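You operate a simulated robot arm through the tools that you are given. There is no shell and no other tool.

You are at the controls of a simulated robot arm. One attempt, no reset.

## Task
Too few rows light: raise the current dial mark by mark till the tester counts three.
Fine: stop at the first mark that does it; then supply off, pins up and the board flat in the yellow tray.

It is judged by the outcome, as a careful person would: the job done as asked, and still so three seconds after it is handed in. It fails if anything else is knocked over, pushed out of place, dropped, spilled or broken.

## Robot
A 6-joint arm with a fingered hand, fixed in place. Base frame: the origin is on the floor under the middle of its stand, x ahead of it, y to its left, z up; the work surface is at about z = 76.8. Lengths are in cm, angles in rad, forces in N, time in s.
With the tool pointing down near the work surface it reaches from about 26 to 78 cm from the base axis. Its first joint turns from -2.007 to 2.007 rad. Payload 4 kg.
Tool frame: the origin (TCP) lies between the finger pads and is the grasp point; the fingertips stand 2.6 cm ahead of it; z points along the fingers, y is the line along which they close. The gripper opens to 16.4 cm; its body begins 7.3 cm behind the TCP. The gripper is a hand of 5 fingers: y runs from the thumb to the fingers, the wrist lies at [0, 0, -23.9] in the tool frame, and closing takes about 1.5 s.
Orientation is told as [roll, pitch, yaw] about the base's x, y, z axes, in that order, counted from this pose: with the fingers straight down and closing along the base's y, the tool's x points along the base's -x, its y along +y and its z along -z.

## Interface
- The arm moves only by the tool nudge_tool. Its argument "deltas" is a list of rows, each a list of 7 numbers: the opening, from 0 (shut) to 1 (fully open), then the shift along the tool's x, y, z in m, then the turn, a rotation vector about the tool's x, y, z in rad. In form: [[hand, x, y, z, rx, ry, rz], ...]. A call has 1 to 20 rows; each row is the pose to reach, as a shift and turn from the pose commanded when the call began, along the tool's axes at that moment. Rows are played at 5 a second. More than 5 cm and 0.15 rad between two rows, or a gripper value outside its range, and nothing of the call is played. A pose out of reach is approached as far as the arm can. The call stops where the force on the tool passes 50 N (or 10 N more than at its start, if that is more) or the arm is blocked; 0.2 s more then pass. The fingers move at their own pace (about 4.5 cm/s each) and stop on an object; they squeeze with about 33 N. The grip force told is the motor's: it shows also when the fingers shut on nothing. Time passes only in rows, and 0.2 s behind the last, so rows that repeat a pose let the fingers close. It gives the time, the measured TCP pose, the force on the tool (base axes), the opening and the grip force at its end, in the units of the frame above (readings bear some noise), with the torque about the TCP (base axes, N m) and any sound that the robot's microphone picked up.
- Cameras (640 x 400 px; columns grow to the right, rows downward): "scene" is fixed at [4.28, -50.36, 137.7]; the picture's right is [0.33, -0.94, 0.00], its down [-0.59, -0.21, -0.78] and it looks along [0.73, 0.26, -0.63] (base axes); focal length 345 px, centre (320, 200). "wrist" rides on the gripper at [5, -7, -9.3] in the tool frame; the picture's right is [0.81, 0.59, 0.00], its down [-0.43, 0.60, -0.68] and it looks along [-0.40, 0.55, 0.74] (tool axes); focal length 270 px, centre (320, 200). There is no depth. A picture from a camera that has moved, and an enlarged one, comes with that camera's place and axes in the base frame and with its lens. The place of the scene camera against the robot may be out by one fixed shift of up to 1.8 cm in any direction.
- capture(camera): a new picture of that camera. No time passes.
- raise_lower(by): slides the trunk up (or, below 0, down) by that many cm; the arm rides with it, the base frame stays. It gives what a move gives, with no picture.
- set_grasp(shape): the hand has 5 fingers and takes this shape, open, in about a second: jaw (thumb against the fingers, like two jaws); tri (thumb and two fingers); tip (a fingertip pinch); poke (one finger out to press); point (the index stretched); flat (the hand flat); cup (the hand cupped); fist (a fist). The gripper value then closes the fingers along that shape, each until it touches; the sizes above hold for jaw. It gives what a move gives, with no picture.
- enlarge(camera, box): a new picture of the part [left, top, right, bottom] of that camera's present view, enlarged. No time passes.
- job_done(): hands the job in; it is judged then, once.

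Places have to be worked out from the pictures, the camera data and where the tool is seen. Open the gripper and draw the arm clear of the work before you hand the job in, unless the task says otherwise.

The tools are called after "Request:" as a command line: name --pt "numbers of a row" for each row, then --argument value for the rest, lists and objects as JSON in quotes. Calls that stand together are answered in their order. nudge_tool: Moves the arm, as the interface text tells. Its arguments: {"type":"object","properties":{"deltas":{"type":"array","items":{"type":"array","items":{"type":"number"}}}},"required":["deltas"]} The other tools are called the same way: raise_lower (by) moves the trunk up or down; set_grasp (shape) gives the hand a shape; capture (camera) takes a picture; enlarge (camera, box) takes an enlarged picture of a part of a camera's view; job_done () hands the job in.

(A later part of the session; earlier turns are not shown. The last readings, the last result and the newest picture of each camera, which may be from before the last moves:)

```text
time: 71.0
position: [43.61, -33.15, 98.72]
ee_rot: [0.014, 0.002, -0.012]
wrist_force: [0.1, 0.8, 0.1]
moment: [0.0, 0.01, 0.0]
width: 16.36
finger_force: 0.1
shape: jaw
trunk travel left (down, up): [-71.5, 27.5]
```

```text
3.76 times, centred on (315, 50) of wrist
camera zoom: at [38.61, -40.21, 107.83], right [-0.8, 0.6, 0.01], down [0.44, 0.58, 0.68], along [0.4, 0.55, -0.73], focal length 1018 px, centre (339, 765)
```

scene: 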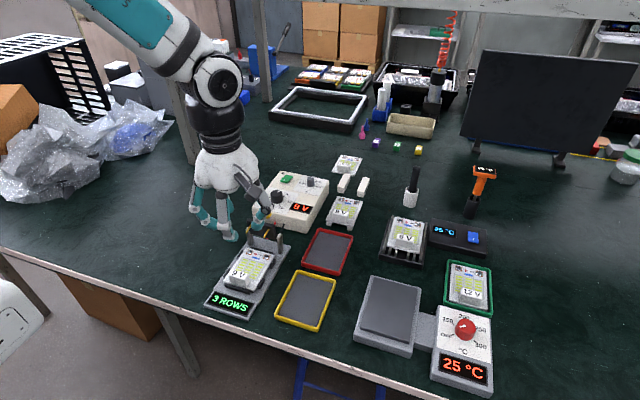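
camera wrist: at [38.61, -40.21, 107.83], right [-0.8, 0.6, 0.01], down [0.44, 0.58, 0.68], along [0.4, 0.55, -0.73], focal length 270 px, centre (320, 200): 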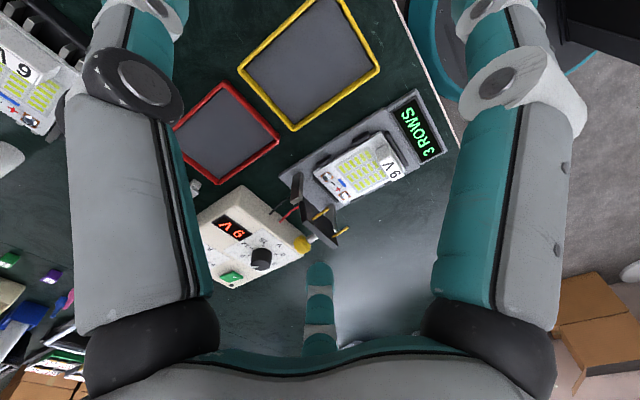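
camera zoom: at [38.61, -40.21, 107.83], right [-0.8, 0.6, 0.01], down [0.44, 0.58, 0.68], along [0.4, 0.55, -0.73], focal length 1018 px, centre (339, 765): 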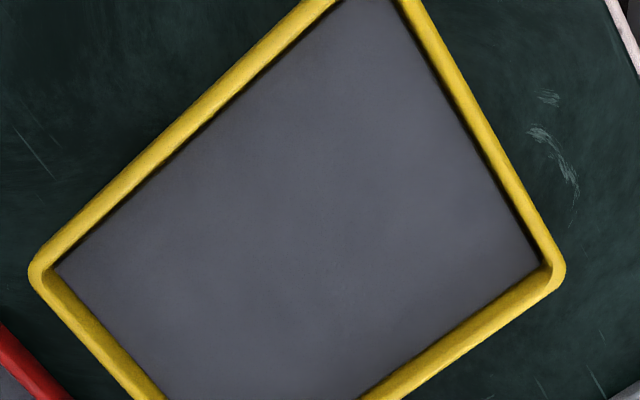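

The board outline is x≈42.3–52.4, y≈-22.5 to -15.0 (block at (43.25, -18.6)), so it fits the tray with ~4–5 mm to spare each side. I go back above the block, squaring up the small orientation error.

Request:
nudge_tool --pt "0.8 0.001 0.036 0.0 0.014 -0.002 -0.012" --pt "0.6 0.002 0.072 0.01 0.014 -0.002 -0.012" --pt "0.4 0.003 0.109 0.02 0.014 -0.002 -0.012" --pt "0.35 0.0036 0.1455 0.03 0.014 -0.002 -0.012" --pt "0.35 0.0036 0.1455 0.03 0.014 -0.002 -0.012"

Request:
nudge_tool --pt "0.35 0 0 0 0 0 0.14" --pt "0.35 0 0 0 0 0 0.28" --pt "0.35 0 0 0 0 0 0.42" --pt "0.35 0 0 0 0 0 0.56" --pt "0.35 0 0 0 0 0 0.7" --pt "0.35 0 0 0 0 0 0.84" --pt "0.35 0 0 0 0 0 0.98" --pt "0.35 0 0 0 0 0 1.12" --pt "0.35 0 0 0 0 0 1.26" --pt "0.35 0 0 0 0 0 1.4" --pt "0.35 0 0 0 0 0 1.54" --pt "0.35 0 0 0 0 0 1.571" --pt "0.35 0 0 0 0 0 1.571"

Request:
capture --camera "wrist"

Request:
capture --camera "scene"

```text
time: 72.2
position: [43.45, -18.45, 95.78]
ee_rot: [0.0, 0.0, 0.002]
wrist_force: [0.2, -0.4, 0.0]
moment: [0.04, 0.03, 0.03]
width: 6.26
finger_force: 0.0
shape: jaw
trunk travel left (down, up): [-71.5, 27.5]
```

```text
time: 75.0
position: [43.54, -18.33, 95.83]
ee_rot: [-0.001, 0.0, -1.573]
wrist_force: [0.3, -0.7, 0.3]
moment: [-0.01, 0.01, -0.04]
width: 5.77
finger_force: 0.0
shape: jaw
trunk travel left (down, up): [-71.5, 27.5]
```

```text
taken
camera wrist: at [36.61, -13.33, 104.98], right [0.59, 0.81, 0.0], down [0.59, -0.43, 0.68], along [0.55, -0.4, -0.74], focal length 270 px, centre (320, 200)
```

wrist: 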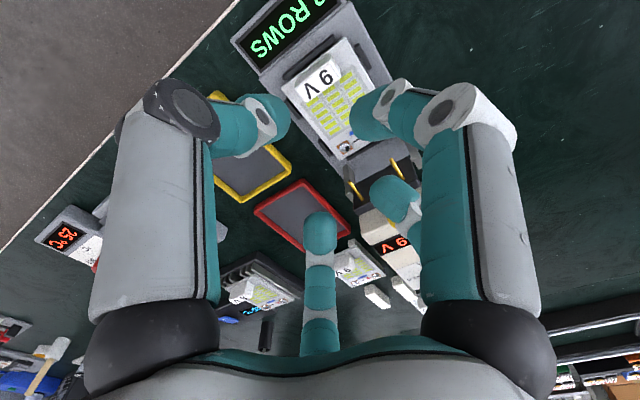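

```text
taken
```

scene: 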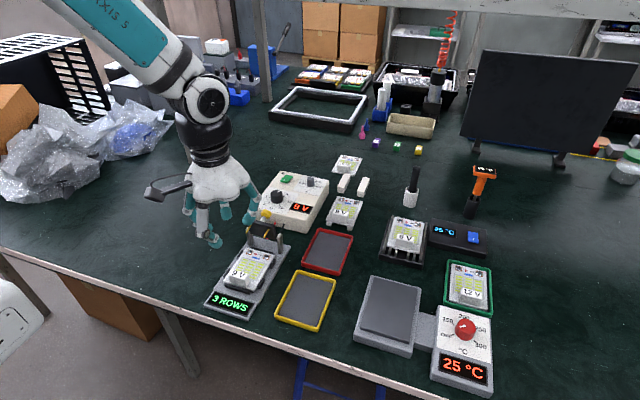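

The hand is squared at -90° above the block. I zoom to fix the block's position in this view.

Request:
enlarge --camera "wrist" --box '[250, 20, 400, 170]'

Request:
enlarge --camera "wrist" --box '[280, 40, 360, 110]'

```text
2.67 times, centred on (325, 95) of wrist
camera zoom: at [36.61, -13.33, 104.98], right [0.59, 0.81, 0.0], down [0.59, -0.43, 0.68], along [0.55, -0.4, -0.74], focal length 721 px, centre (307, 480)
```

zoom: 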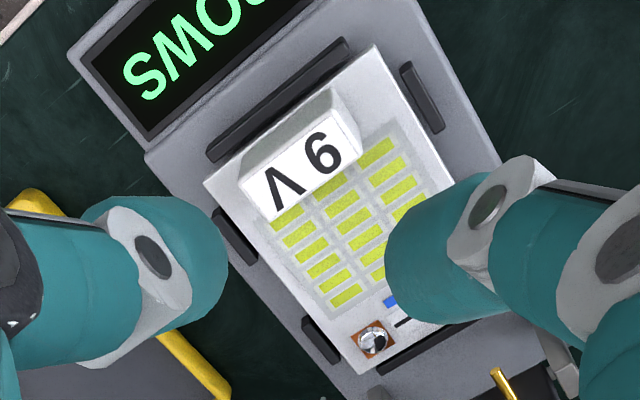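

```text
5.71 times, centred on (320, 75) of wrist
camera zoom: at [36.61, -13.33, 104.98], right [0.59, 0.81, 0.0], down [0.59, -0.43, 0.68], along [0.55, -0.4, -0.74], focal length 1544 px, centre (320, 914)
```

zoom: 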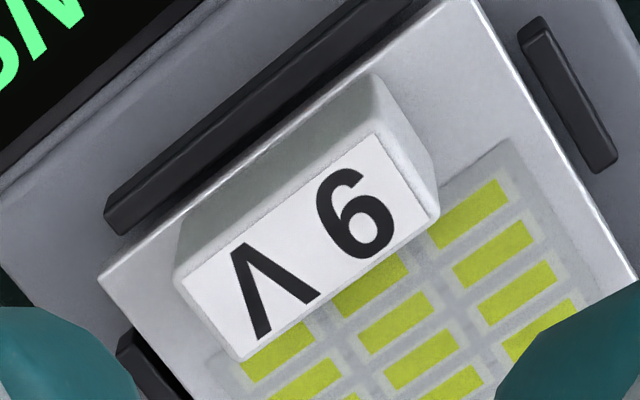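

Block top center is at (43.3, -18.47), spanning 1.5 × 3.8. I align and descend 10 cm above it, then check.

Request:
nudge_tool --pt "0.35 -0.0017 -0.0024 0.025 0 0 0" --pt "0.35 -0.0017 -0.0024 0.05 0 0 0" --pt "0.35 -0.0017 -0.0024 0.075 0 0 0" --pt "0.35 -0.0017 -0.0024 0.1 0 0 0" --pt "0.35 -0.0017 -0.0024 0.1 0 0 0"

Request:
capture --camera "wrist"

Request:
enlarge --camera "scene" --box '[190, 200, 310, 320]'

```text
time: 76.2
position: [43.39, -18.55, 85.65]
ee_rot: [-0.001, 0.0, -1.571]
wrist_force: [0.4, 0.2, -0.8]
moment: [-0.02, -0.04, 0.03]
width: 5.8
finger_force: 0.0
shape: jaw
trunk travel left (down, up): [-71.5, 27.5]
```

```text
taken
camera wrist: at [36.46, -13.53, 94.84], right [0.59, 0.81, 0.0], down [0.59, -0.43, 0.68], along [0.55, -0.4, -0.74], focal length 270 px, centre (320, 200)
```

wrist: 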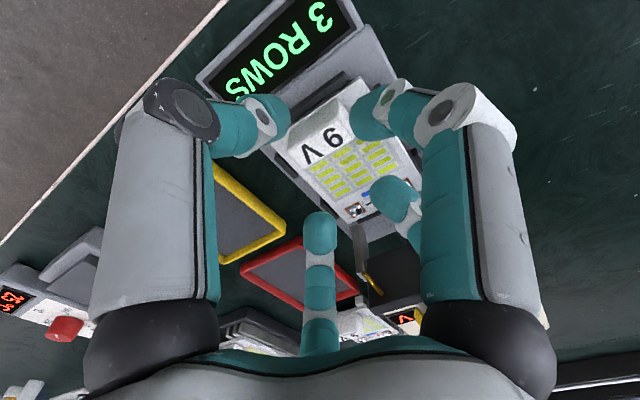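

```text
3.33 times, centred on (250, 260) of scene
camera zoom: at [4.28, -50.36, 137.7], right [0.33, -0.94, 0.0], down [-0.59, -0.21, -0.78], along [0.73, 0.26, -0.63], focal length 1149 px, centre (553, 0)
```

zoom: 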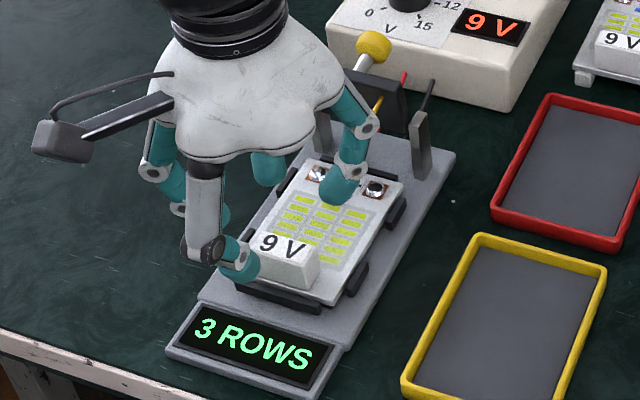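

The block is centered between thumb (front) and fingers (back). I descend 2.2 cm more and check tip heights.

Request:
nudge_tool --pt "0.35 0 0 0.011 0 0 0" --pt "0.35 0 0 0.022 0 0 0" --pt "0.35 0 0 0.022 0 0 0"

Request:
enlarge --camera "wrist" --box '[220, 80, 420, 230]'

Request:
enlarge --camera "scene" --box '[200, 220, 300, 310]'

```text
time: 77.0
position: [43.39, -18.51, 83.45]
ee_rot: [0.001, -0.001, -1.571]
wrist_force: [-0.5, 0.1, -0.5]
moment: [0.02, 0.06, -0.02]
width: 5.78
finger_force: 0.1
shape: jaw
trunk travel left (down, up): [-71.5, 27.5]
```

```text
2.67 times, centred on (320, 155) of wrist
camera zoom: at [36.47, -13.51, 92.65], right [0.59, 0.81, 0.0], down [0.59, -0.43, 0.68], along [0.55, -0.4, -0.74], focal length 721 px, centre (320, 320)
```

zoom: 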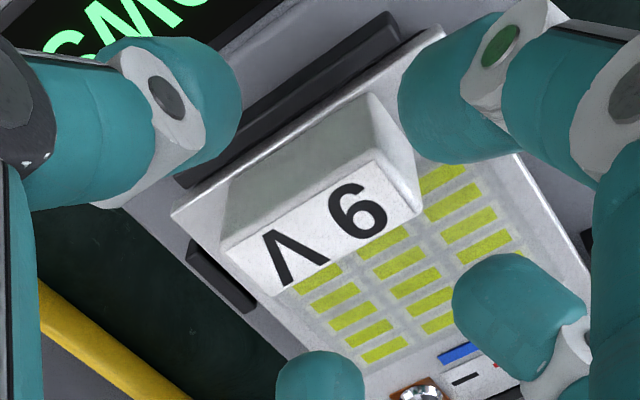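

```text
4.44 times, centred on (250, 265) of scene
camera zoom: at [4.28, -50.36, 137.7], right [0.33, -0.94, 0.0], down [-0.59, -0.21, -0.78], along [0.73, 0.26, -0.63], focal length 1532 px, centre (631, -89)
```

zoom: 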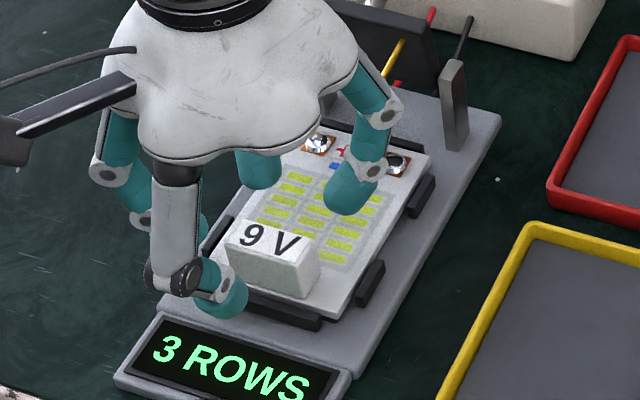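

Clear all round. I descend the last 1.25 cm so the tips reach the block's lower half, watching the force.

Request:
nudge_tool --pt "0.35 0 -0.001 0.006 0 0 0" --pt "0.35 0 -0.001 0.0125 0 0 0" --pt "0.35 0 -0.001 0.0125 0 0 0"

Request:
enlarge --camera "wrist" --box '[220, 80, 420, 230]'

Request:
enlarge --camera "scene" --box '[200, 220, 300, 310]'

```text
time: 77.8
position: [43.21, -18.44, 82.27]
ee_rot: [0.001, -0.001, -1.57]
wrist_force: [-0.5, -0.6, 0.4]
moment: [0.0, 0.04, 0.01]
width: 5.77
finger_force: 0.0
shape: jaw
trunk travel left (down, up): [-71.5, 27.5]
```

```text
2.67 times, centred on (320, 155) of wrist
camera zoom: at [36.33, -13.45, 91.45], right [0.59, 0.81, 0.0], down [0.59, -0.43, 0.68], along [0.55, -0.4, -0.74], focal length 721 px, centre (320, 320)
```

zoom: 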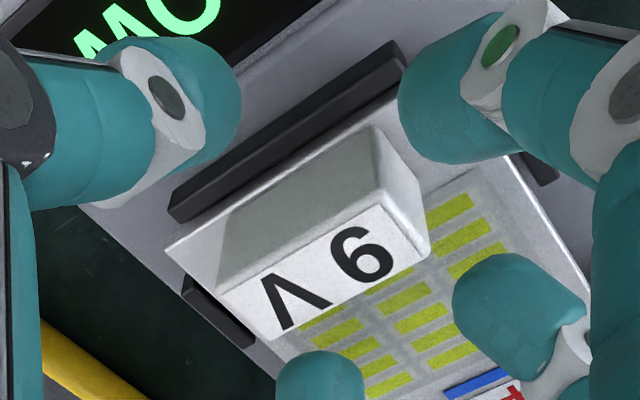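

```text
4.44 times, centred on (250, 265) of scene
camera zoom: at [4.28, -50.36, 137.7], right [0.33, -0.94, 0.0], down [-0.59, -0.21, -0.78], along [0.73, 0.26, -0.63], focal length 1532 px, centre (631, -89)
```

zoom: 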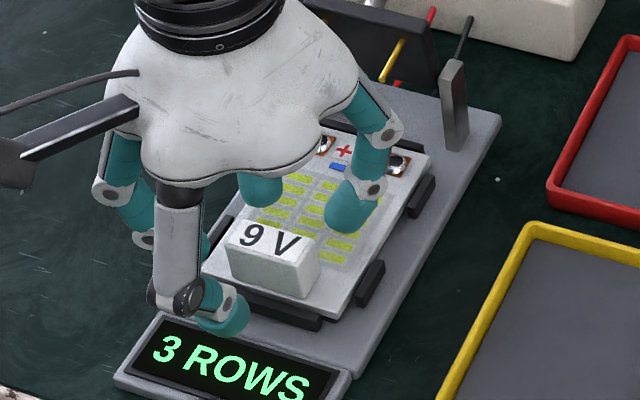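

Thumb and fingers straddle the block with the tips just above the board. I raise 2 mm for margin over the front guide and close on the block.

Request:
nudge_tool --pt "0.3 0 0 -0.002 0 0 0" --pt "0.22 0 0 -0.002 0 0 0" --pt "0.16 0 0 -0.002 0 0 0" --pt "0.1 0 0 -0.002 0 0 0" --pt "0.05 0 0 -0.002 0 0 0" --pt "0.03 0 0 -0.002 0 0 0" --pt "0.03 0 0 -0.002 0 0 0" --pt "0.03 0 0 -0.002 0 0 0"

Request:
enlarge --camera "wrist" --box '[220, 80, 420, 230]'

Request:
enlarge --camera "scene" --box '[200, 220, 300, 310]'

```text
time: 79.6
position: [43.25, -18.55, 82.55]
ee_rot: [0.0, -0.001, -1.572]
wrist_force: [-0.5, 0.5, -0.3]
moment: [-0.01, 0.02, -0.04]
width: 1.78
finger_force: 33.0
shape: jaw
trunk travel left (down, up): [-71.5, 27.5]
```

```text
2.67 times, centred on (320, 155) of wrist
camera zoom: at [36.3, -13.5, 91.72], right [0.59, 0.81, 0.0], down [0.6, -0.43, 0.68], along [0.55, -0.4, -0.74], focal length 721 px, centre (320, 320)
```

zoom: 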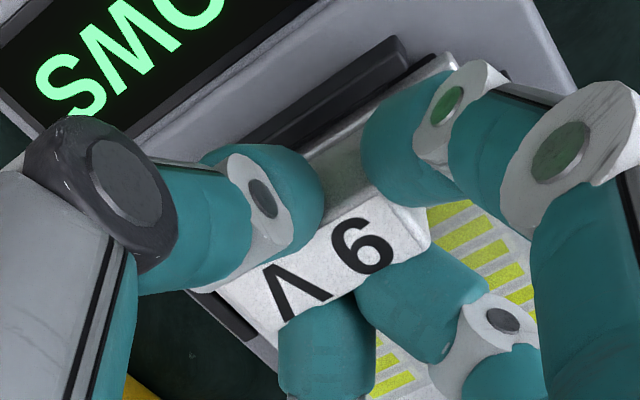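

```text
4.44 times, centred on (250, 265) of scene
camera zoom: at [4.28, -50.36, 137.7], right [0.33, -0.94, 0.0], down [-0.59, -0.21, -0.78], along [0.73, 0.26, -0.63], focal length 1532 px, centre (631, -89)
```

zoom: 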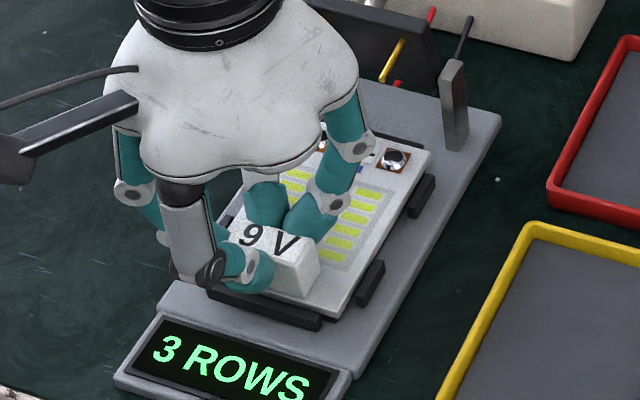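

A good grip: two fingers on the back face, thumb on the front, 33 N. I lift straight up 1 cm and check that the board comes level.

Request:
nudge_tool --pt "0.03 0 0 -0.003 0 0 0" --pt "0.03 0 0 -0.006 0 0 0" --pt "0.03 0 0 -0.01 0 0 0" --pt "0.03 0 0 -0.01 0 0 0"

Request:
enlarge --camera "scene" --box '[200, 220, 300, 310]'

Request:
capture --camera "wrist"

```text
time: 80.6
position: [43.16, -18.42, 83.48]
ee_rot: [0.0, 0.002, -1.569]
wrist_force: [-1.0, -0.9, -1.3]
moment: [0.04, 0.0, 0.0]
width: 1.82
finger_force: 32.7
shape: jaw
trunk travel left (down, up): [-71.5, 27.5]
```

```text
4.44 times, centred on (250, 265) of scene
camera zoom: at [4.28, -50.36, 137.7], right [0.33, -0.94, 0.0], down [-0.59, -0.21, -0.78], along [0.73, 0.26, -0.63], focal length 1532 px, centre (631, -89)
```

zoom: 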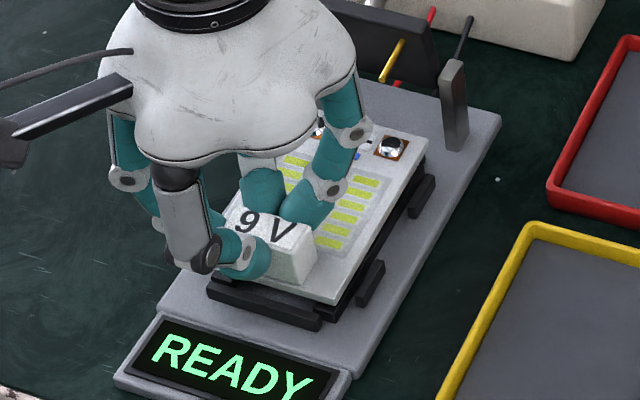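

```text
taken
camera wrist: at [36.31, -13.47, 92.68], right [0.59, 0.81, 0.0], down [0.6, -0.43, 0.68], along [0.55, -0.4, -0.74], focal length 270 px, centre (320, 200)
```

wrist: 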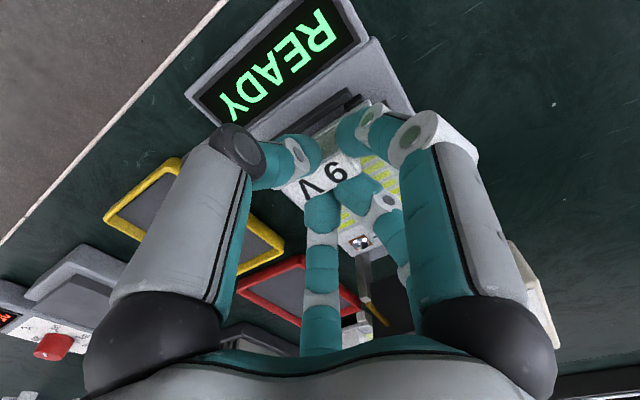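

The tester reads READY and the board hangs level. I lift a bit more, ease it forward away from the raised pins, then carry it sideways over the tray.

Request:
nudge_tool --pt "0.03 0 0 -0.008 0 0 0" --pt "0.03 0 0 -0.016 0 0 0" --pt "0.03 0 -0.012 -0.018 0 0 0" --pt "0.03 -0.01 -0.0255 -0.02 0 0 0" --pt "0.03 -0.035 -0.0255 -0.02 0 0 0" --pt "0.03 -0.06 -0.0255 -0.02 0 0 0" --pt "0.03 -0.085 -0.0255 -0.02 0 0 0" --pt "0.03 -0.11 -0.0255 -0.02 0 0 0" --pt "0.03 -0.13 -0.0255 -0.02 0 0 0" --pt "0.03 -0.145 -0.0255 -0.02 0 0 0" --pt "0.03 -0.145 -0.0255 -0.02 0 0 0"

Request:
capture --camera "wrist"

Request:
enlarge --camera "scene" --box '[210, 200, 370, 340]'

```text
time: 83.0
position: [40.56, -33.0, 85.47]
ee_rot: [0.0, -0.002, -1.57]
wrist_force: [0.3, 0.4, -0.9]
moment: [0.01, 0.03, 0.02]
width: 1.79
finger_force: 32.8
shape: jaw
trunk travel left (down, up): [-71.5, 27.5]
```

```text
taken
camera wrist: at [33.72, -27.94, 94.72], right [0.59, 0.81, 0.0], down [0.6, -0.43, 0.68], along [0.55, -0.4, -0.74], focal length 270 px, centre (320, 200)
```

wrist: 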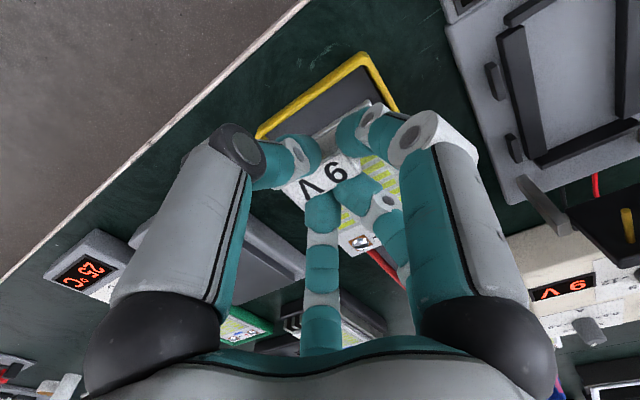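

```text
2.86 times, centred on (290, 270) of scene
camera zoom: at [4.28, -50.36, 137.7], right [0.33, -0.94, 0.0], down [-0.59, -0.21, -0.78], along [0.73, 0.26, -0.63], focal length 985 px, centre (406, 0)
```

zoom: 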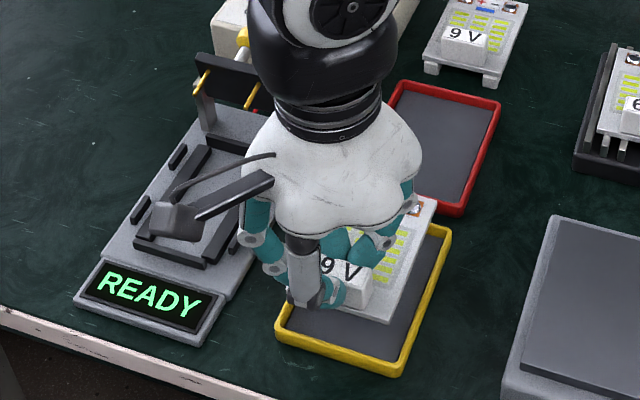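

The board hangs over the tray. I zoom in to compare the board's edges with the tray's inner edges before lowering.

Request:
enlarge --camera "wrist" --box '[240, 50, 420, 270]'

Request:
enlarge --camera "scene" --box '[270, 240, 350, 340]'

```text
1.82 times, centred on (330, 160) of wrist
camera zoom: at [33.72, -27.94, 94.72], right [0.59, 0.81, 0.0], down [0.6, -0.43, 0.68], along [0.55, -0.4, -0.74], focal length 491 px, centre (302, 273)
```

zoom: 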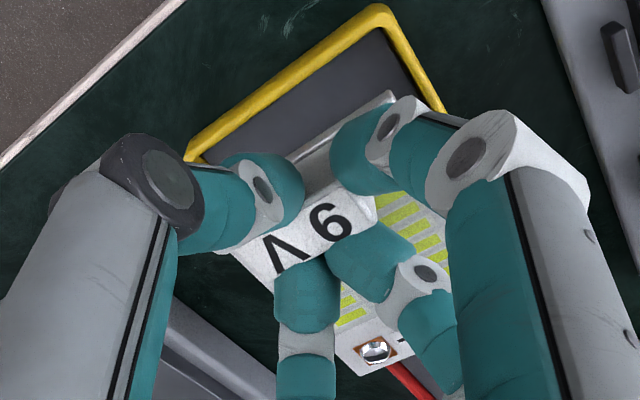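

```text
4.00 times, centred on (310, 290) of scene
camera zoom: at [4.28, -50.36, 137.7], right [0.33, -0.94, 0.0], down [-0.59, -0.21, -0.78], along [0.73, 0.26, -0.63], focal length 1379 px, centre (360, -160)
```

zoom: 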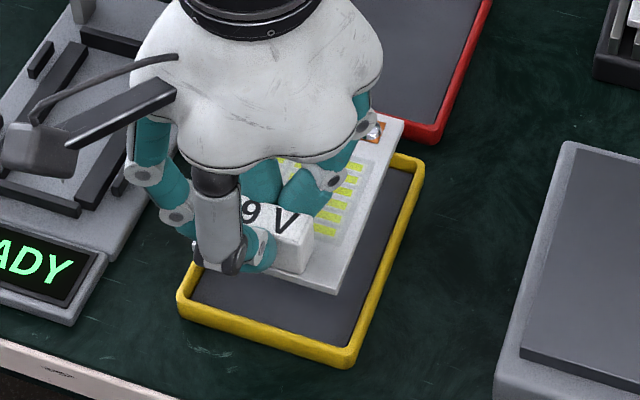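

Comparing both views, the board hangs about 5° rear-high in the grip. I level it (+0.08 rad about base y), compensating the shift, and centre it slightly toward -y over the tray.

Request:
nudge_tool --pt "0.03 -0.001 0.002 0 0.04 0 0" --pt "0.03 -0.0022 0.004 0 0.08 0 0" --pt "0.03 -0.0022 0.004 0 0.08 0 0" --pt "0.03 -0.0022 0.004 0 0.08 0 0"

Request:
enlarge --camera "scene" --box '[270, 240, 350, 340]'

Request:
enlarge --camera "wrist" --box '[240, 50, 420, 270]'

```text
time: 84.0
position: [41.15, -33.26, 85.43]
ee_rot: [-0.08, 0.0, -1.57]
wrist_force: [0.2, 0.3, -0.2]
moment: [0.0, 0.01, 0.02]
width: 1.81
finger_force: 33.5
shape: jaw
trunk travel left (down, up): [-71.5, 27.5]
```

```text
4.00 times, centred on (310, 290) of scene
camera zoom: at [4.28, -50.36, 137.7], right [0.33, -0.94, 0.0], down [-0.59, -0.21, -0.78], along [0.73, 0.26, -0.63], focal length 1379 px, centre (360, -160)
```

zoom: 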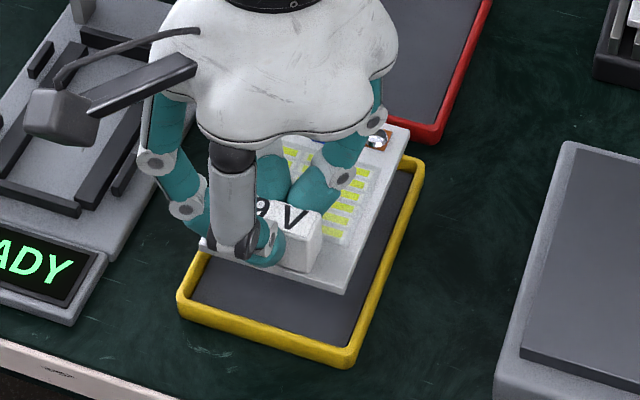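

```text
1.82 times, centred on (330, 160) of wrist
camera zoom: at [34.94, -28.24, 95.2], right [0.59, 0.81, -0.05], down [0.65, -0.43, 0.63], along [0.49, -0.4, -0.78], focal length 491 px, centre (302, 273)
```

zoom: 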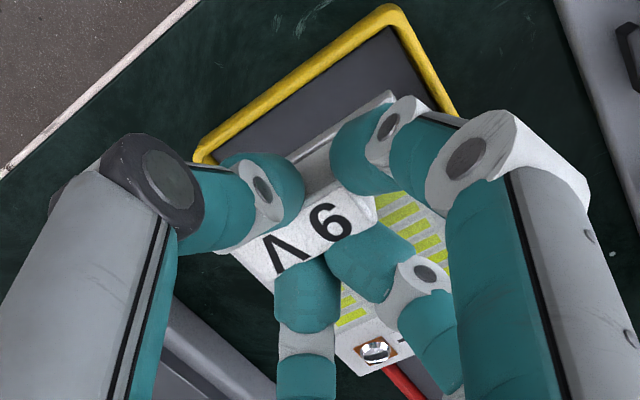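

The board is now level. Relative to the tray it needs about +0.28 cm in y to be centered; I apply that and lower 2 cm, staying just above the rim.

Request:
nudge_tool --pt "0.03 0.0028 0 0.0 0 0 0" --pt "0.03 0.0028 0 0.007 0 0 0" --pt "0.03 0.0028 0 0.014 0 0 0" --pt "0.03 0.0028 0 0.02 0 0 0" --pt "0.03 0.0028 0 0.02 0 0 0"

Request:
enlarge --camera "scene" --box '[270, 240, 350, 340]'

Request:
enlarge --camera "wrist" --box '[240, 50, 420, 270]'

```text
time: 85.2
position: [40.94, -33.01, 83.46]
ee_rot: [-0.081, 0.001, -1.571]
wrist_force: [0.5, 0.1, -1.2]
moment: [0.03, 0.01, 0.03]
width: 1.81
finger_force: 33.5
shape: jaw
trunk travel left (down, up): [-71.5, 27.5]
```

```text
4.00 times, centred on (310, 290) of scene
camera zoom: at [4.28, -50.36, 137.7], right [0.33, -0.94, 0.0], down [-0.59, -0.21, -0.78], along [0.73, 0.26, -0.63], focal length 1379 px, centre (360, -160)
```

zoom: 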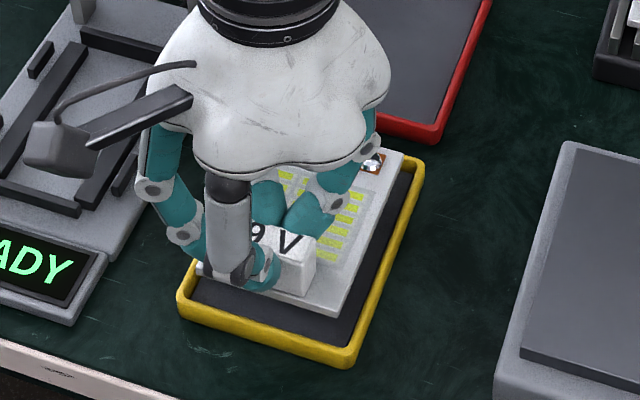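

```text
1.82 times, centred on (330, 160) of wrist
camera zoom: at [34.86, -27.95, 93.21], right [0.59, 0.81, -0.05], down [0.65, -0.43, 0.63], along [0.49, -0.4, -0.78], focal length 491 px, centre (302, 273)
```

zoom: 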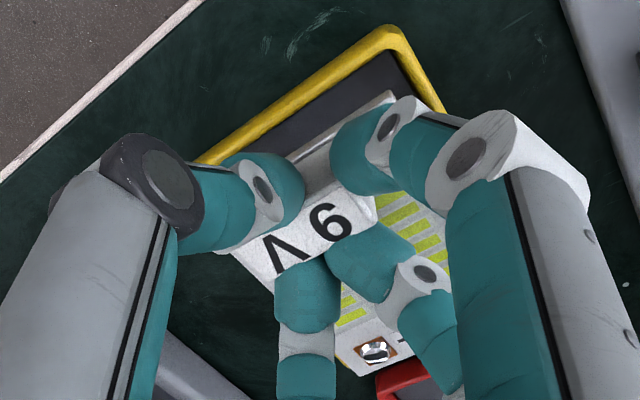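

Clearances now read about 0.3–0.4 cm on the visible sides. I lower slowly into the tray, watching the vertical force for touchdown.

Request:
nudge_tool --pt "0.03 0 0 0.003 0 0 0" --pt "0.03 0 0 0.006 0 0 0" --pt "0.03 0 0 0.009 0 0 0" --pt "0.03 0 0 0.011 0 0 0" --pt "0.03 0 0 0.011 0 0 0"

Request:
enlarge --camera "scene" --box '[270, 240, 350, 340]'

Request:
enlarge --camera "wrist" --box '[240, 50, 420, 270]'

```text
time: 86.4
position: [40.9, -32.91, 82.48]
ee_rot: [-0.081, 0.001, -1.572]
wrist_force: [-0.1, -0.4, -0.2]
moment: [0.02, 0.05, 0.0]
width: 1.77
finger_force: 33.1
shape: jaw
trunk travel left (down, up): [-71.5, 27.5]
```

```text
4.00 times, centred on (310, 290) of scene
camera zoom: at [4.28, -50.36, 137.7], right [0.33, -0.94, 0.0], down [-0.59, -0.21, -0.78], along [0.73, 0.26, -0.63], focal length 1379 px, centre (360, -160)
```

zoom: 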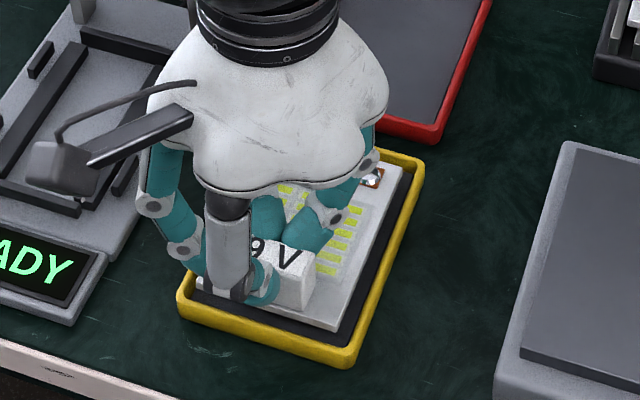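

```text
1.82 times, centred on (330, 160) of wrist
camera zoom: at [34.73, -27.94, 92.17], right [0.59, 0.81, -0.05], down [0.65, -0.43, 0.63], along [0.49, -0.4, -0.78], focal length 491 px, centre (302, 273)
```

zoom: 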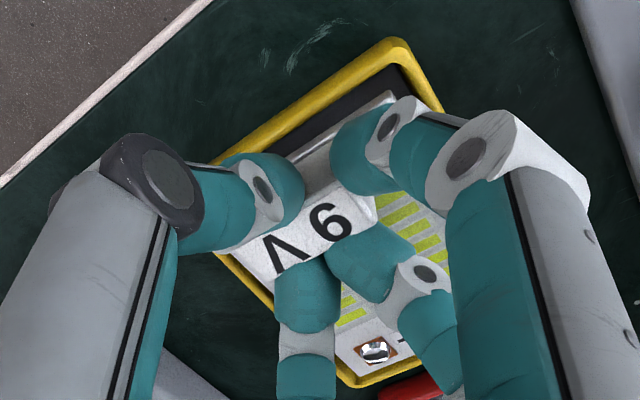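

The board is inside the rim with clear gaps; a few millimetres remain. I continue down in 2 mm steps until contact.

Request:
nudge_tool --pt "0.03 0 0 0.002 0 0 0" --pt "0.03 0 0 0.004 0 0 0" --pt "0.03 0 0 0.005 0 0 0" --pt "0.03 0 0 0.005 0 0 0"

Request:
enlarge --camera "scene" --box '[270, 240, 350, 340]'

```text
time: 87.4
position: [40.71, -32.97, 82.05]
ee_rot: [-0.081, 0.001, -1.571]
wrist_force: [0.1, -0.2, 0.1]
moment: [0.03, 0.03, 0.02]
width: 1.79
finger_force: 33.2
shape: jaw
trunk travel left (down, up): [-71.5, 27.5]
```

```text
4.00 times, centred on (310, 290) of scene
camera zoom: at [4.28, -50.36, 137.7], right [0.33, -0.94, 0.0], down [-0.59, -0.21, -0.78], along [0.73, 0.26, -0.63], focal length 1379 px, centre (360, -160)
```

zoom: 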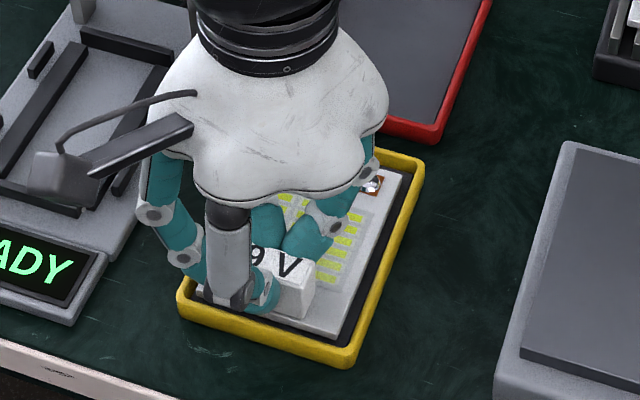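

No contact yet. I continue down a further few millimetres.

Request:
nudge_tool --pt "0.03 0 0.0003 0.0015 0 0 0" --pt "0.03 0 0.0006 0.003 0 0 0" --pt "0.03 0 0.0006 0.003 0 0 0"

Request:
enlarge --camera "scene" --box '[270, 240, 350, 340]'

Request:
enlarge --camera "wrist" --box '[240, 50, 420, 270]'

```text
time: 88.2
position: [40.81, -32.86, 81.74]
ee_rot: [-0.08, -0.001, -1.57]
wrist_force: [0.1, -0.6, 0.3]
moment: [0.01, -0.14, 0.02]
width: 1.81
finger_force: 32.6
shape: jaw
trunk travel left (down, up): [-71.5, 27.5]
```

```text
4.00 times, centred on (310, 290) of scene
camera zoom: at [4.28, -50.36, 137.7], right [0.33, -0.94, 0.0], down [-0.59, -0.21, -0.78], along [0.73, 0.26, -0.63], focal length 1379 px, centre (360, -160)
```

zoom: 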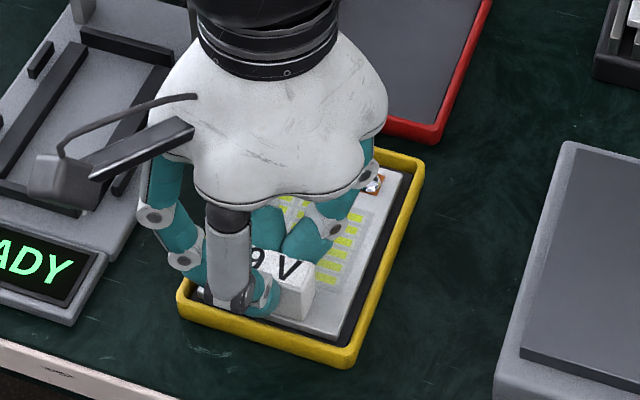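

```text
1.82 times, centred on (330, 160) of wrist
camera zoom: at [34.67, -27.93, 91.39], right [0.59, 0.81, -0.05], down [0.65, -0.43, 0.63], along [0.49, -0.4, -0.78], focal length 491 px, centre (302, 273)
```

zoom: 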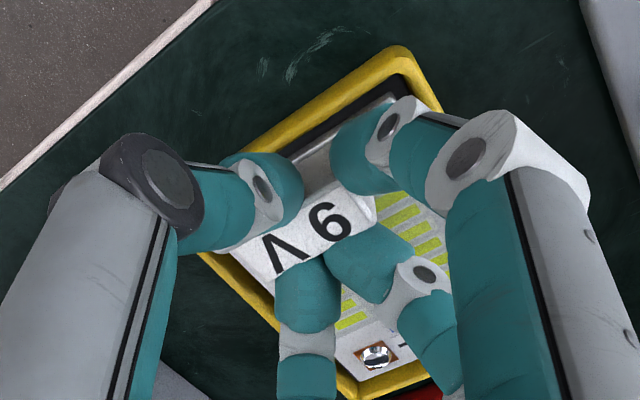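

A small moment shows the rear edge has just touched the floor. I lower the front by ~1.5 mm with a slight counter-pitch to lay it flat.

Request:
nudge_tool --pt "0.03 0 0 0.0008 -0.008 0 0" --pt "0.03 0 0 0.0016 -0.016 0 0" --pt "0.03 0 0 0.0016 -0.016 0 0"

Request:
enlarge --camera "scene" --box '[270, 240, 350, 340]'

```text
time: 89.0
position: [40.8, -33.06, 81.43]
ee_rot: [-0.064, 0.0, -1.57]
wrist_force: [-0.4, -0.8, 0.5]
moment: [-0.02, -0.14, -0.02]
width: 1.79
finger_force: 32.9
shape: jaw
trunk travel left (down, up): [-71.5, 27.5]
```

```text
4.00 times, centred on (310, 290) of scene
camera zoom: at [4.28, -50.36, 137.7], right [0.33, -0.94, 0.0], down [-0.59, -0.21, -0.78], along [0.73, 0.26, -0.63], focal length 1379 px, centre (360, -160)
```

zoom: 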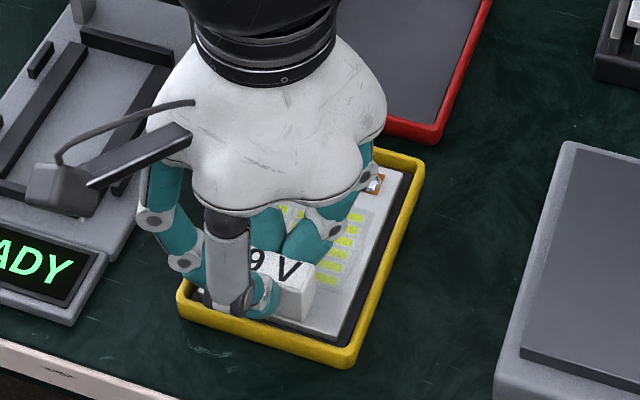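

Same light contact. I take one more small step down to seat the front edge.

Request:
nudge_tool --pt "0.03 0 0 0.0008 -0.006 0 0" --pt "0.03 0 0 0.0016 -0.012 0 0" --pt "0.03 0 0 0.0024 -0.016 0 0" --pt "0.03 0 0 0.0024 -0.016 0 0"

Request:
enlarge --camera "scene" --box '[270, 240, 350, 340]'

Request:
enlarge --camera "wrist" --box '[240, 50, 420, 270]'

```text
time: 90.0
position: [40.76, -32.94, 81.31]
ee_rot: [-0.047, -0.001, -1.571]
wrist_force: [-1.2, -0.1, 22.3]
moment: [0.01, 0.0, 0.01]
width: 1.84
finger_force: 33.6
shape: jaw
trunk travel left (down, up): [-71.5, 27.5]
```

```text
4.00 times, centred on (310, 290) of scene
camera zoom: at [4.28, -50.36, 137.7], right [0.33, -0.94, 0.0], down [-0.59, -0.21, -0.78], along [0.73, 0.26, -0.63], focal length 1379 px, centre (360, -160)
```

zoom: 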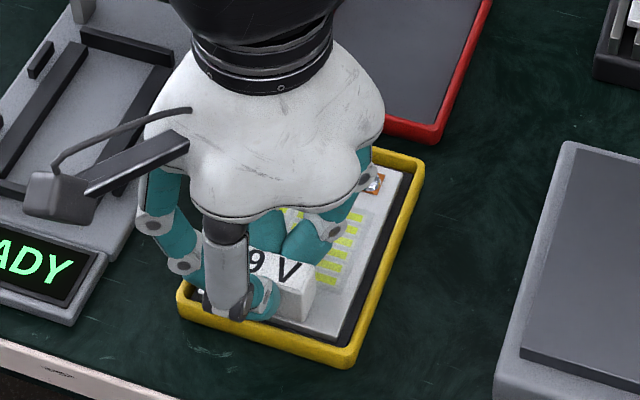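

```text
1.82 times, centred on (330, 160) of wrist
camera zoom: at [34.29, -27.89, 90.86], right [0.59, 0.81, -0.03], down [0.62, -0.43, 0.65], along [0.51, -0.4, -0.76], focal length 491 px, centre (302, 273)
```

zoom: 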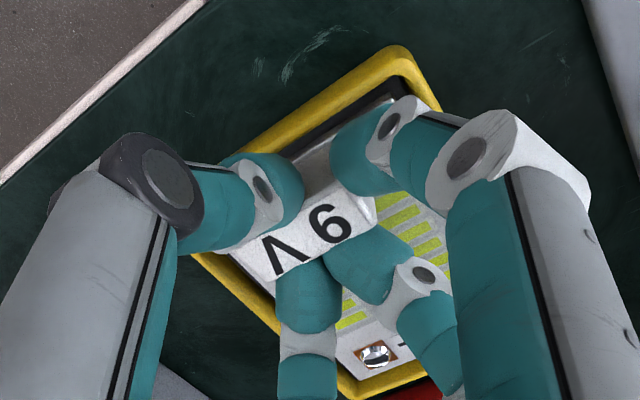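

The board is fully seated (22 N straight down, no moment). I back off 1 mm to relieve it, then open the fingers just enough to free the block.

Request:
nudge_tool --pt "0.03 0 0 -0.0012 0 0 0" --pt "0.12 0 0 -0.0012 0 0 0" --pt "0.16 0 0 -0.0012 0 0 0" --pt "0.2 0 0 -0.0012 0 0 0" --pt "0.22 0 0 -0.0012 0 0 0" --pt "0.22 0 0 -0.0012 0 0 0"

Request:
enlarge --camera "scene" --box '[270, 240, 350, 340]'

Request:
enlarge --camera "wrist" --box '[240, 50, 420, 270]'

```text
time: 91.4
position: [40.68, -32.81, 81.24]
ee_rot: [-0.049, 0.0, -1.572]
wrist_force: [-0.6, 0.6, -1.0]
moment: [-0.03, 0.02, -0.01]
width: 3.58
finger_force: 0.1
shape: jaw
trunk travel left (down, up): [-71.5, 27.5]
```

```text
4.00 times, centred on (310, 290) of scene
camera zoom: at [4.28, -50.36, 137.7], right [0.33, -0.94, 0.0], down [-0.59, -0.21, -0.78], along [0.73, 0.26, -0.63], focal length 1379 px, centre (360, -160)
```

zoom: 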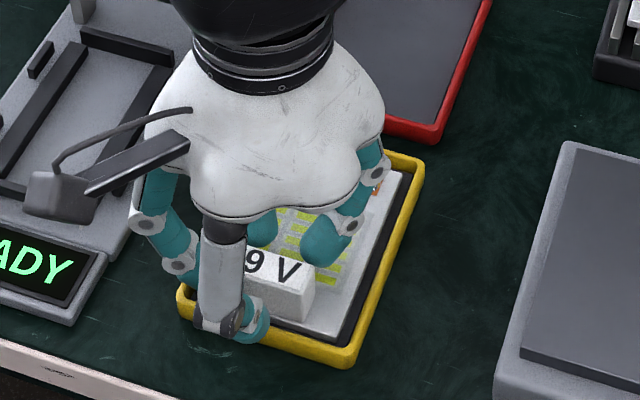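

```text
1.82 times, centred on (330, 160) of wrist
camera zoom: at [34.32, -27.89, 90.86], right [0.59, 0.81, -0.03], down [0.63, -0.43, 0.65], along [0.51, -0.4, -0.76], focal length 491 px, centre (302, 273)
```

zoom: 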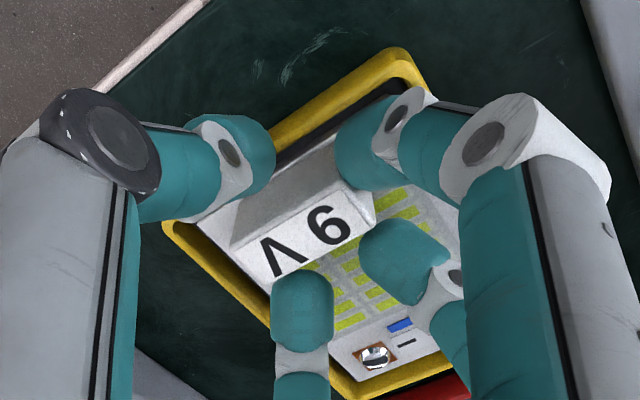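

The block is free and the board stays put. I raise the hand straight up.

Request:
nudge_tool --pt "0.22 0 -0.0005 -0.01 0 0 0" --pt "0.24 0 -0.001 -0.02 0 0 0" --pt "0.28 0 -0.002 -0.04 0 0 0" --pt "0.3 0 -0.004 -0.08 0 0 0" --pt "0.3 0 -0.006 -0.12 0 0 0" --pt "0.3 0 -0.008 -0.16 0 0 0"

Request:
capture --camera "scene"

Request:
enlarge --camera "scene" --box '[190, 220, 350, 340]'

Request:
capture --camera "wrist"

```text
time: 92.8
position: [40.82, -32.85, 97.51]
ee_rot: [-0.048, 0.0, -1.57]
wrist_force: [0.0, -0.3, -0.2]
moment: [-0.02, -0.03, -0.01]
width: 4.9
finger_force: 0.1
shape: jaw
trunk travel left (down, up): [-71.5, 27.5]
```

```text
taken
```

scene: 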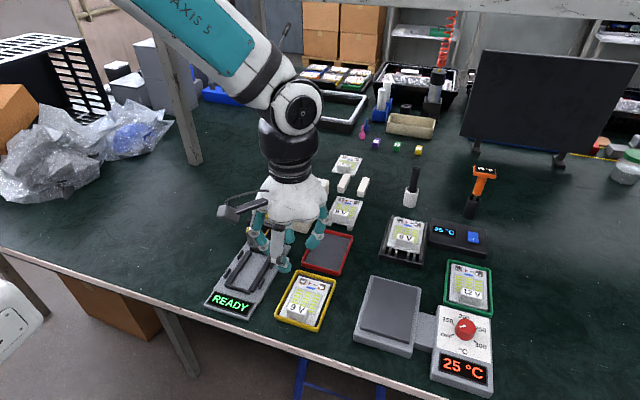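

```text
3.33 times, centred on (270, 280) of scene
camera zoom: at [4.28, -50.36, 137.7], right [0.33, -0.94, 0.0], down [-0.59, -0.21, -0.78], along [0.73, 0.26, -0.63], focal length 1149 px, centre (487, -67)
```

zoom: 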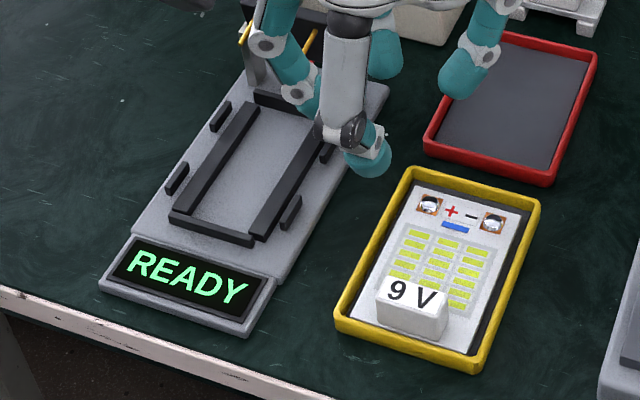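

```text
taken
camera wrist: at [34.31, -27.84, 107.02], right [0.59, 0.81, -0.03], down [0.63, -0.43, 0.65], along [0.51, -0.4, -0.76], focal length 270 px, centre (320, 200)
```

wrist: 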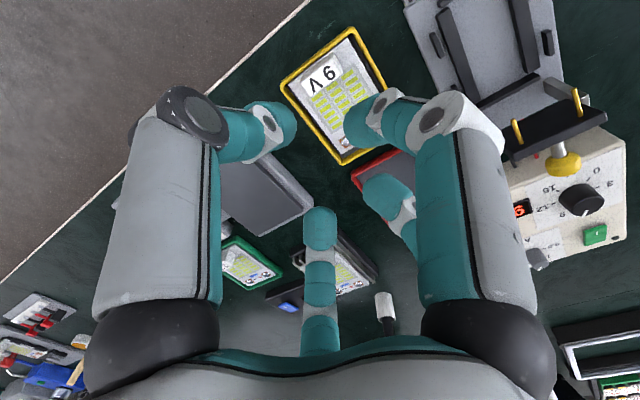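

The board lies in the yellow tray and the tester is clear. I raise the trunk and draw the arm back up and away, opening the hand, then inspect everything.

Request:
raise_lower --by 14

Request:
nudge_tool --pt "0.5 0.0 0.0 -0.01 0.04 0 -0.1" --pt "0.7 0.0 0.0 -0.02 0.048 0 -0.2" --pt "0.9 0.0 0.0 -0.03 0.048 0 -0.3" --pt "1 0.0 0.0 -0.03 0.048 0 -0.4" --pt "1 0.0 0.0 -0.03 0.048 0 -0.4"

Request:
capture --camera "scene"

Request:
enlarge --camera "scene" --box '[265, 260, 345, 335]'

Request:
enlarge --camera "scene" --box '[200, 160, 340, 320]'

```text
time: 94.5
position: [40.89, -32.88, 111.4]
ee_rot: [-0.048, 0.0, -1.571]
wrist_force: [1.0, -0.2, 0.5]
moment: [-0.03, 0.0, 0.03]
width: 4.87
finger_force: 0.0
shape: jaw
trunk travel left (down, up): [-85.5, 13.5]
```

```text
time: 95.7
position: [40.97, -33.02, 114.42]
ee_rot: [-0.092, 0.029, -1.172]
wrist_force: [0.4, -0.6, -0.5]
moment: [-0.04, 0.01, -0.02]
width: 14.92
finger_force: 0.1
shape: jaw
trunk travel left (down, up): [-85.5, 13.5]
```

```text
taken
```

scene: 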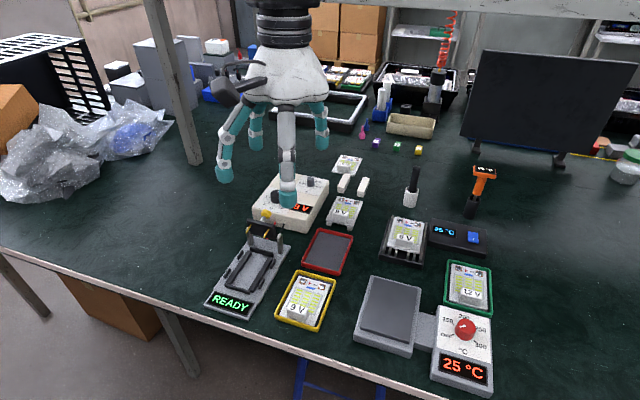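

```text
5.33 times, centred on (305, 298) of scene
camera zoom: at [4.28, -50.36, 137.7], right [0.33, -0.94, 0.0], down [-0.59, -0.21, -0.78], along [0.73, 0.26, -0.63], focal length 1838 px, centre (400, -320)
```

zoom: 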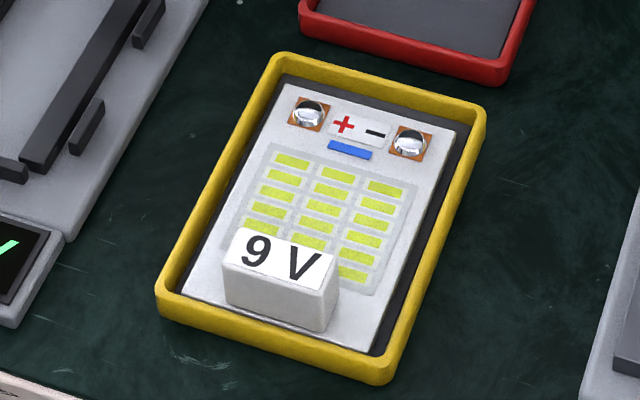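

```text
2.50 times, centred on (270, 240) of scene
camera zoom: at [4.28, -50.36, 137.7], right [0.33, -0.94, 0.0], down [-0.59, -0.21, -0.78], along [0.73, 0.26, -0.63], focal length 862 px, centre (445, 100)
```

zoom: 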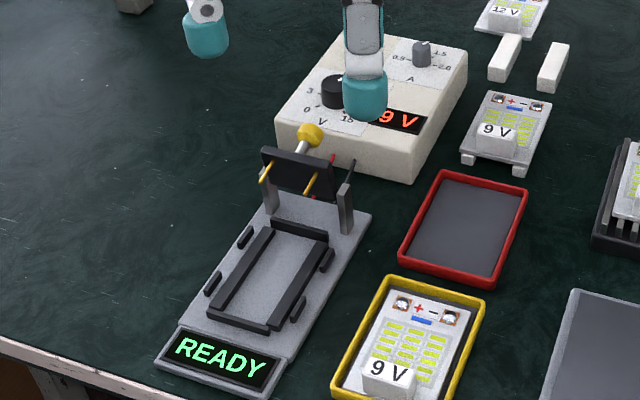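

The board is flat inside the yellow tray with margins all round, pins up, tester READY. I move the open hand off to the empty left side of the table and check the supply one last time.

Request:
nudge_tool --pt "1 0.037 0.0155 -0.003 0 0 0" --pt "1 0.074 0.031 -0.006 0 0 0" --pt "1 0.111 0.0465 -0.009 0 0 0" --pt "1 0.148 0.062 -0.012 0 0 0" --pt "1 0.185 0.0775 -0.015 0 0 0" --pt "1 0.222 0.093 -0.018 0 0 0" --pt "1 0.259 0.1085 -0.02 0 0 0" --pt "1 0.296 0.124 -0.02 0 0 0" --pt "1 0.333 0.1395 -0.02 0 0 0" --pt "1 0.333 0.1395 -0.02 0 0 0"

Request:
capture --camera "scene"

Request:
enlarge --camera "scene" --box '[240, 160, 340, 240]'

Request:
enlarge --camera "scene" --box '[295, 165, 335, 195]'

```text
time: 97.9
position: [41.17, 3.29, 115.98]
ee_rot: [-0.089, 0.028, -1.172]
wrist_force: [-0.6, 0.2, 0.6]
moment: [-0.01, -0.02, 0.03]
width: 16.4
finger_force: 0.0
shape: jaw
trunk travel left (down, up): [-85.5, 13.5]
```

```text
taken
```

scene: 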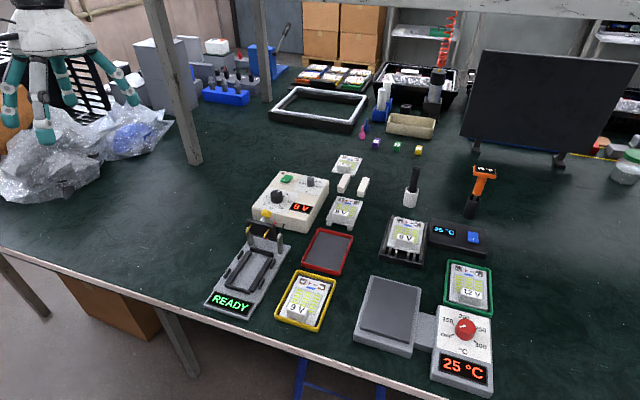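

```text
5.00 times, centred on (290, 200) of scene
camera zoom: at [4.28, -50.36, 137.7], right [0.33, -0.94, 0.0], down [-0.59, -0.21, -0.78], along [0.73, 0.26, -0.63], focal length 1723 px, centre (470, 200)
```

zoom: 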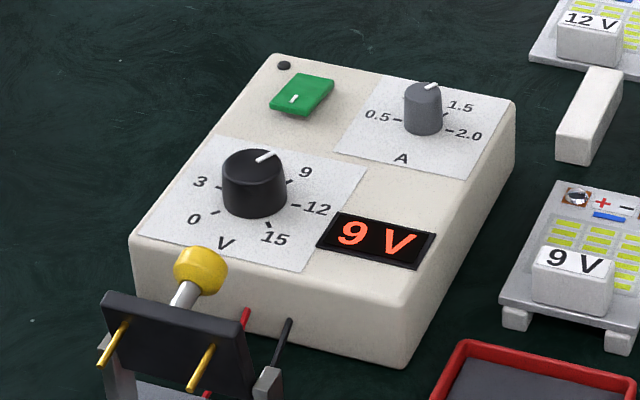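

```text
13.33 times, centred on (315, 180) of scene
camera zoom: at [4.28, -50.36, 137.7], right [0.33, -0.94, 0.0], down [-0.59, -0.21, -0.78], along [0.73, 0.26, -0.63], focal length 4596 px, centre (387, 467)
```

zoom: 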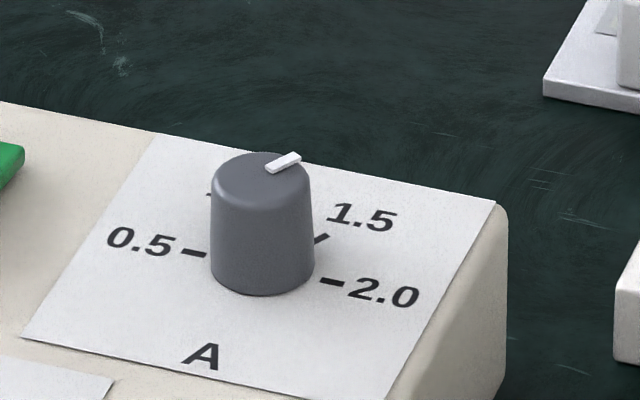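

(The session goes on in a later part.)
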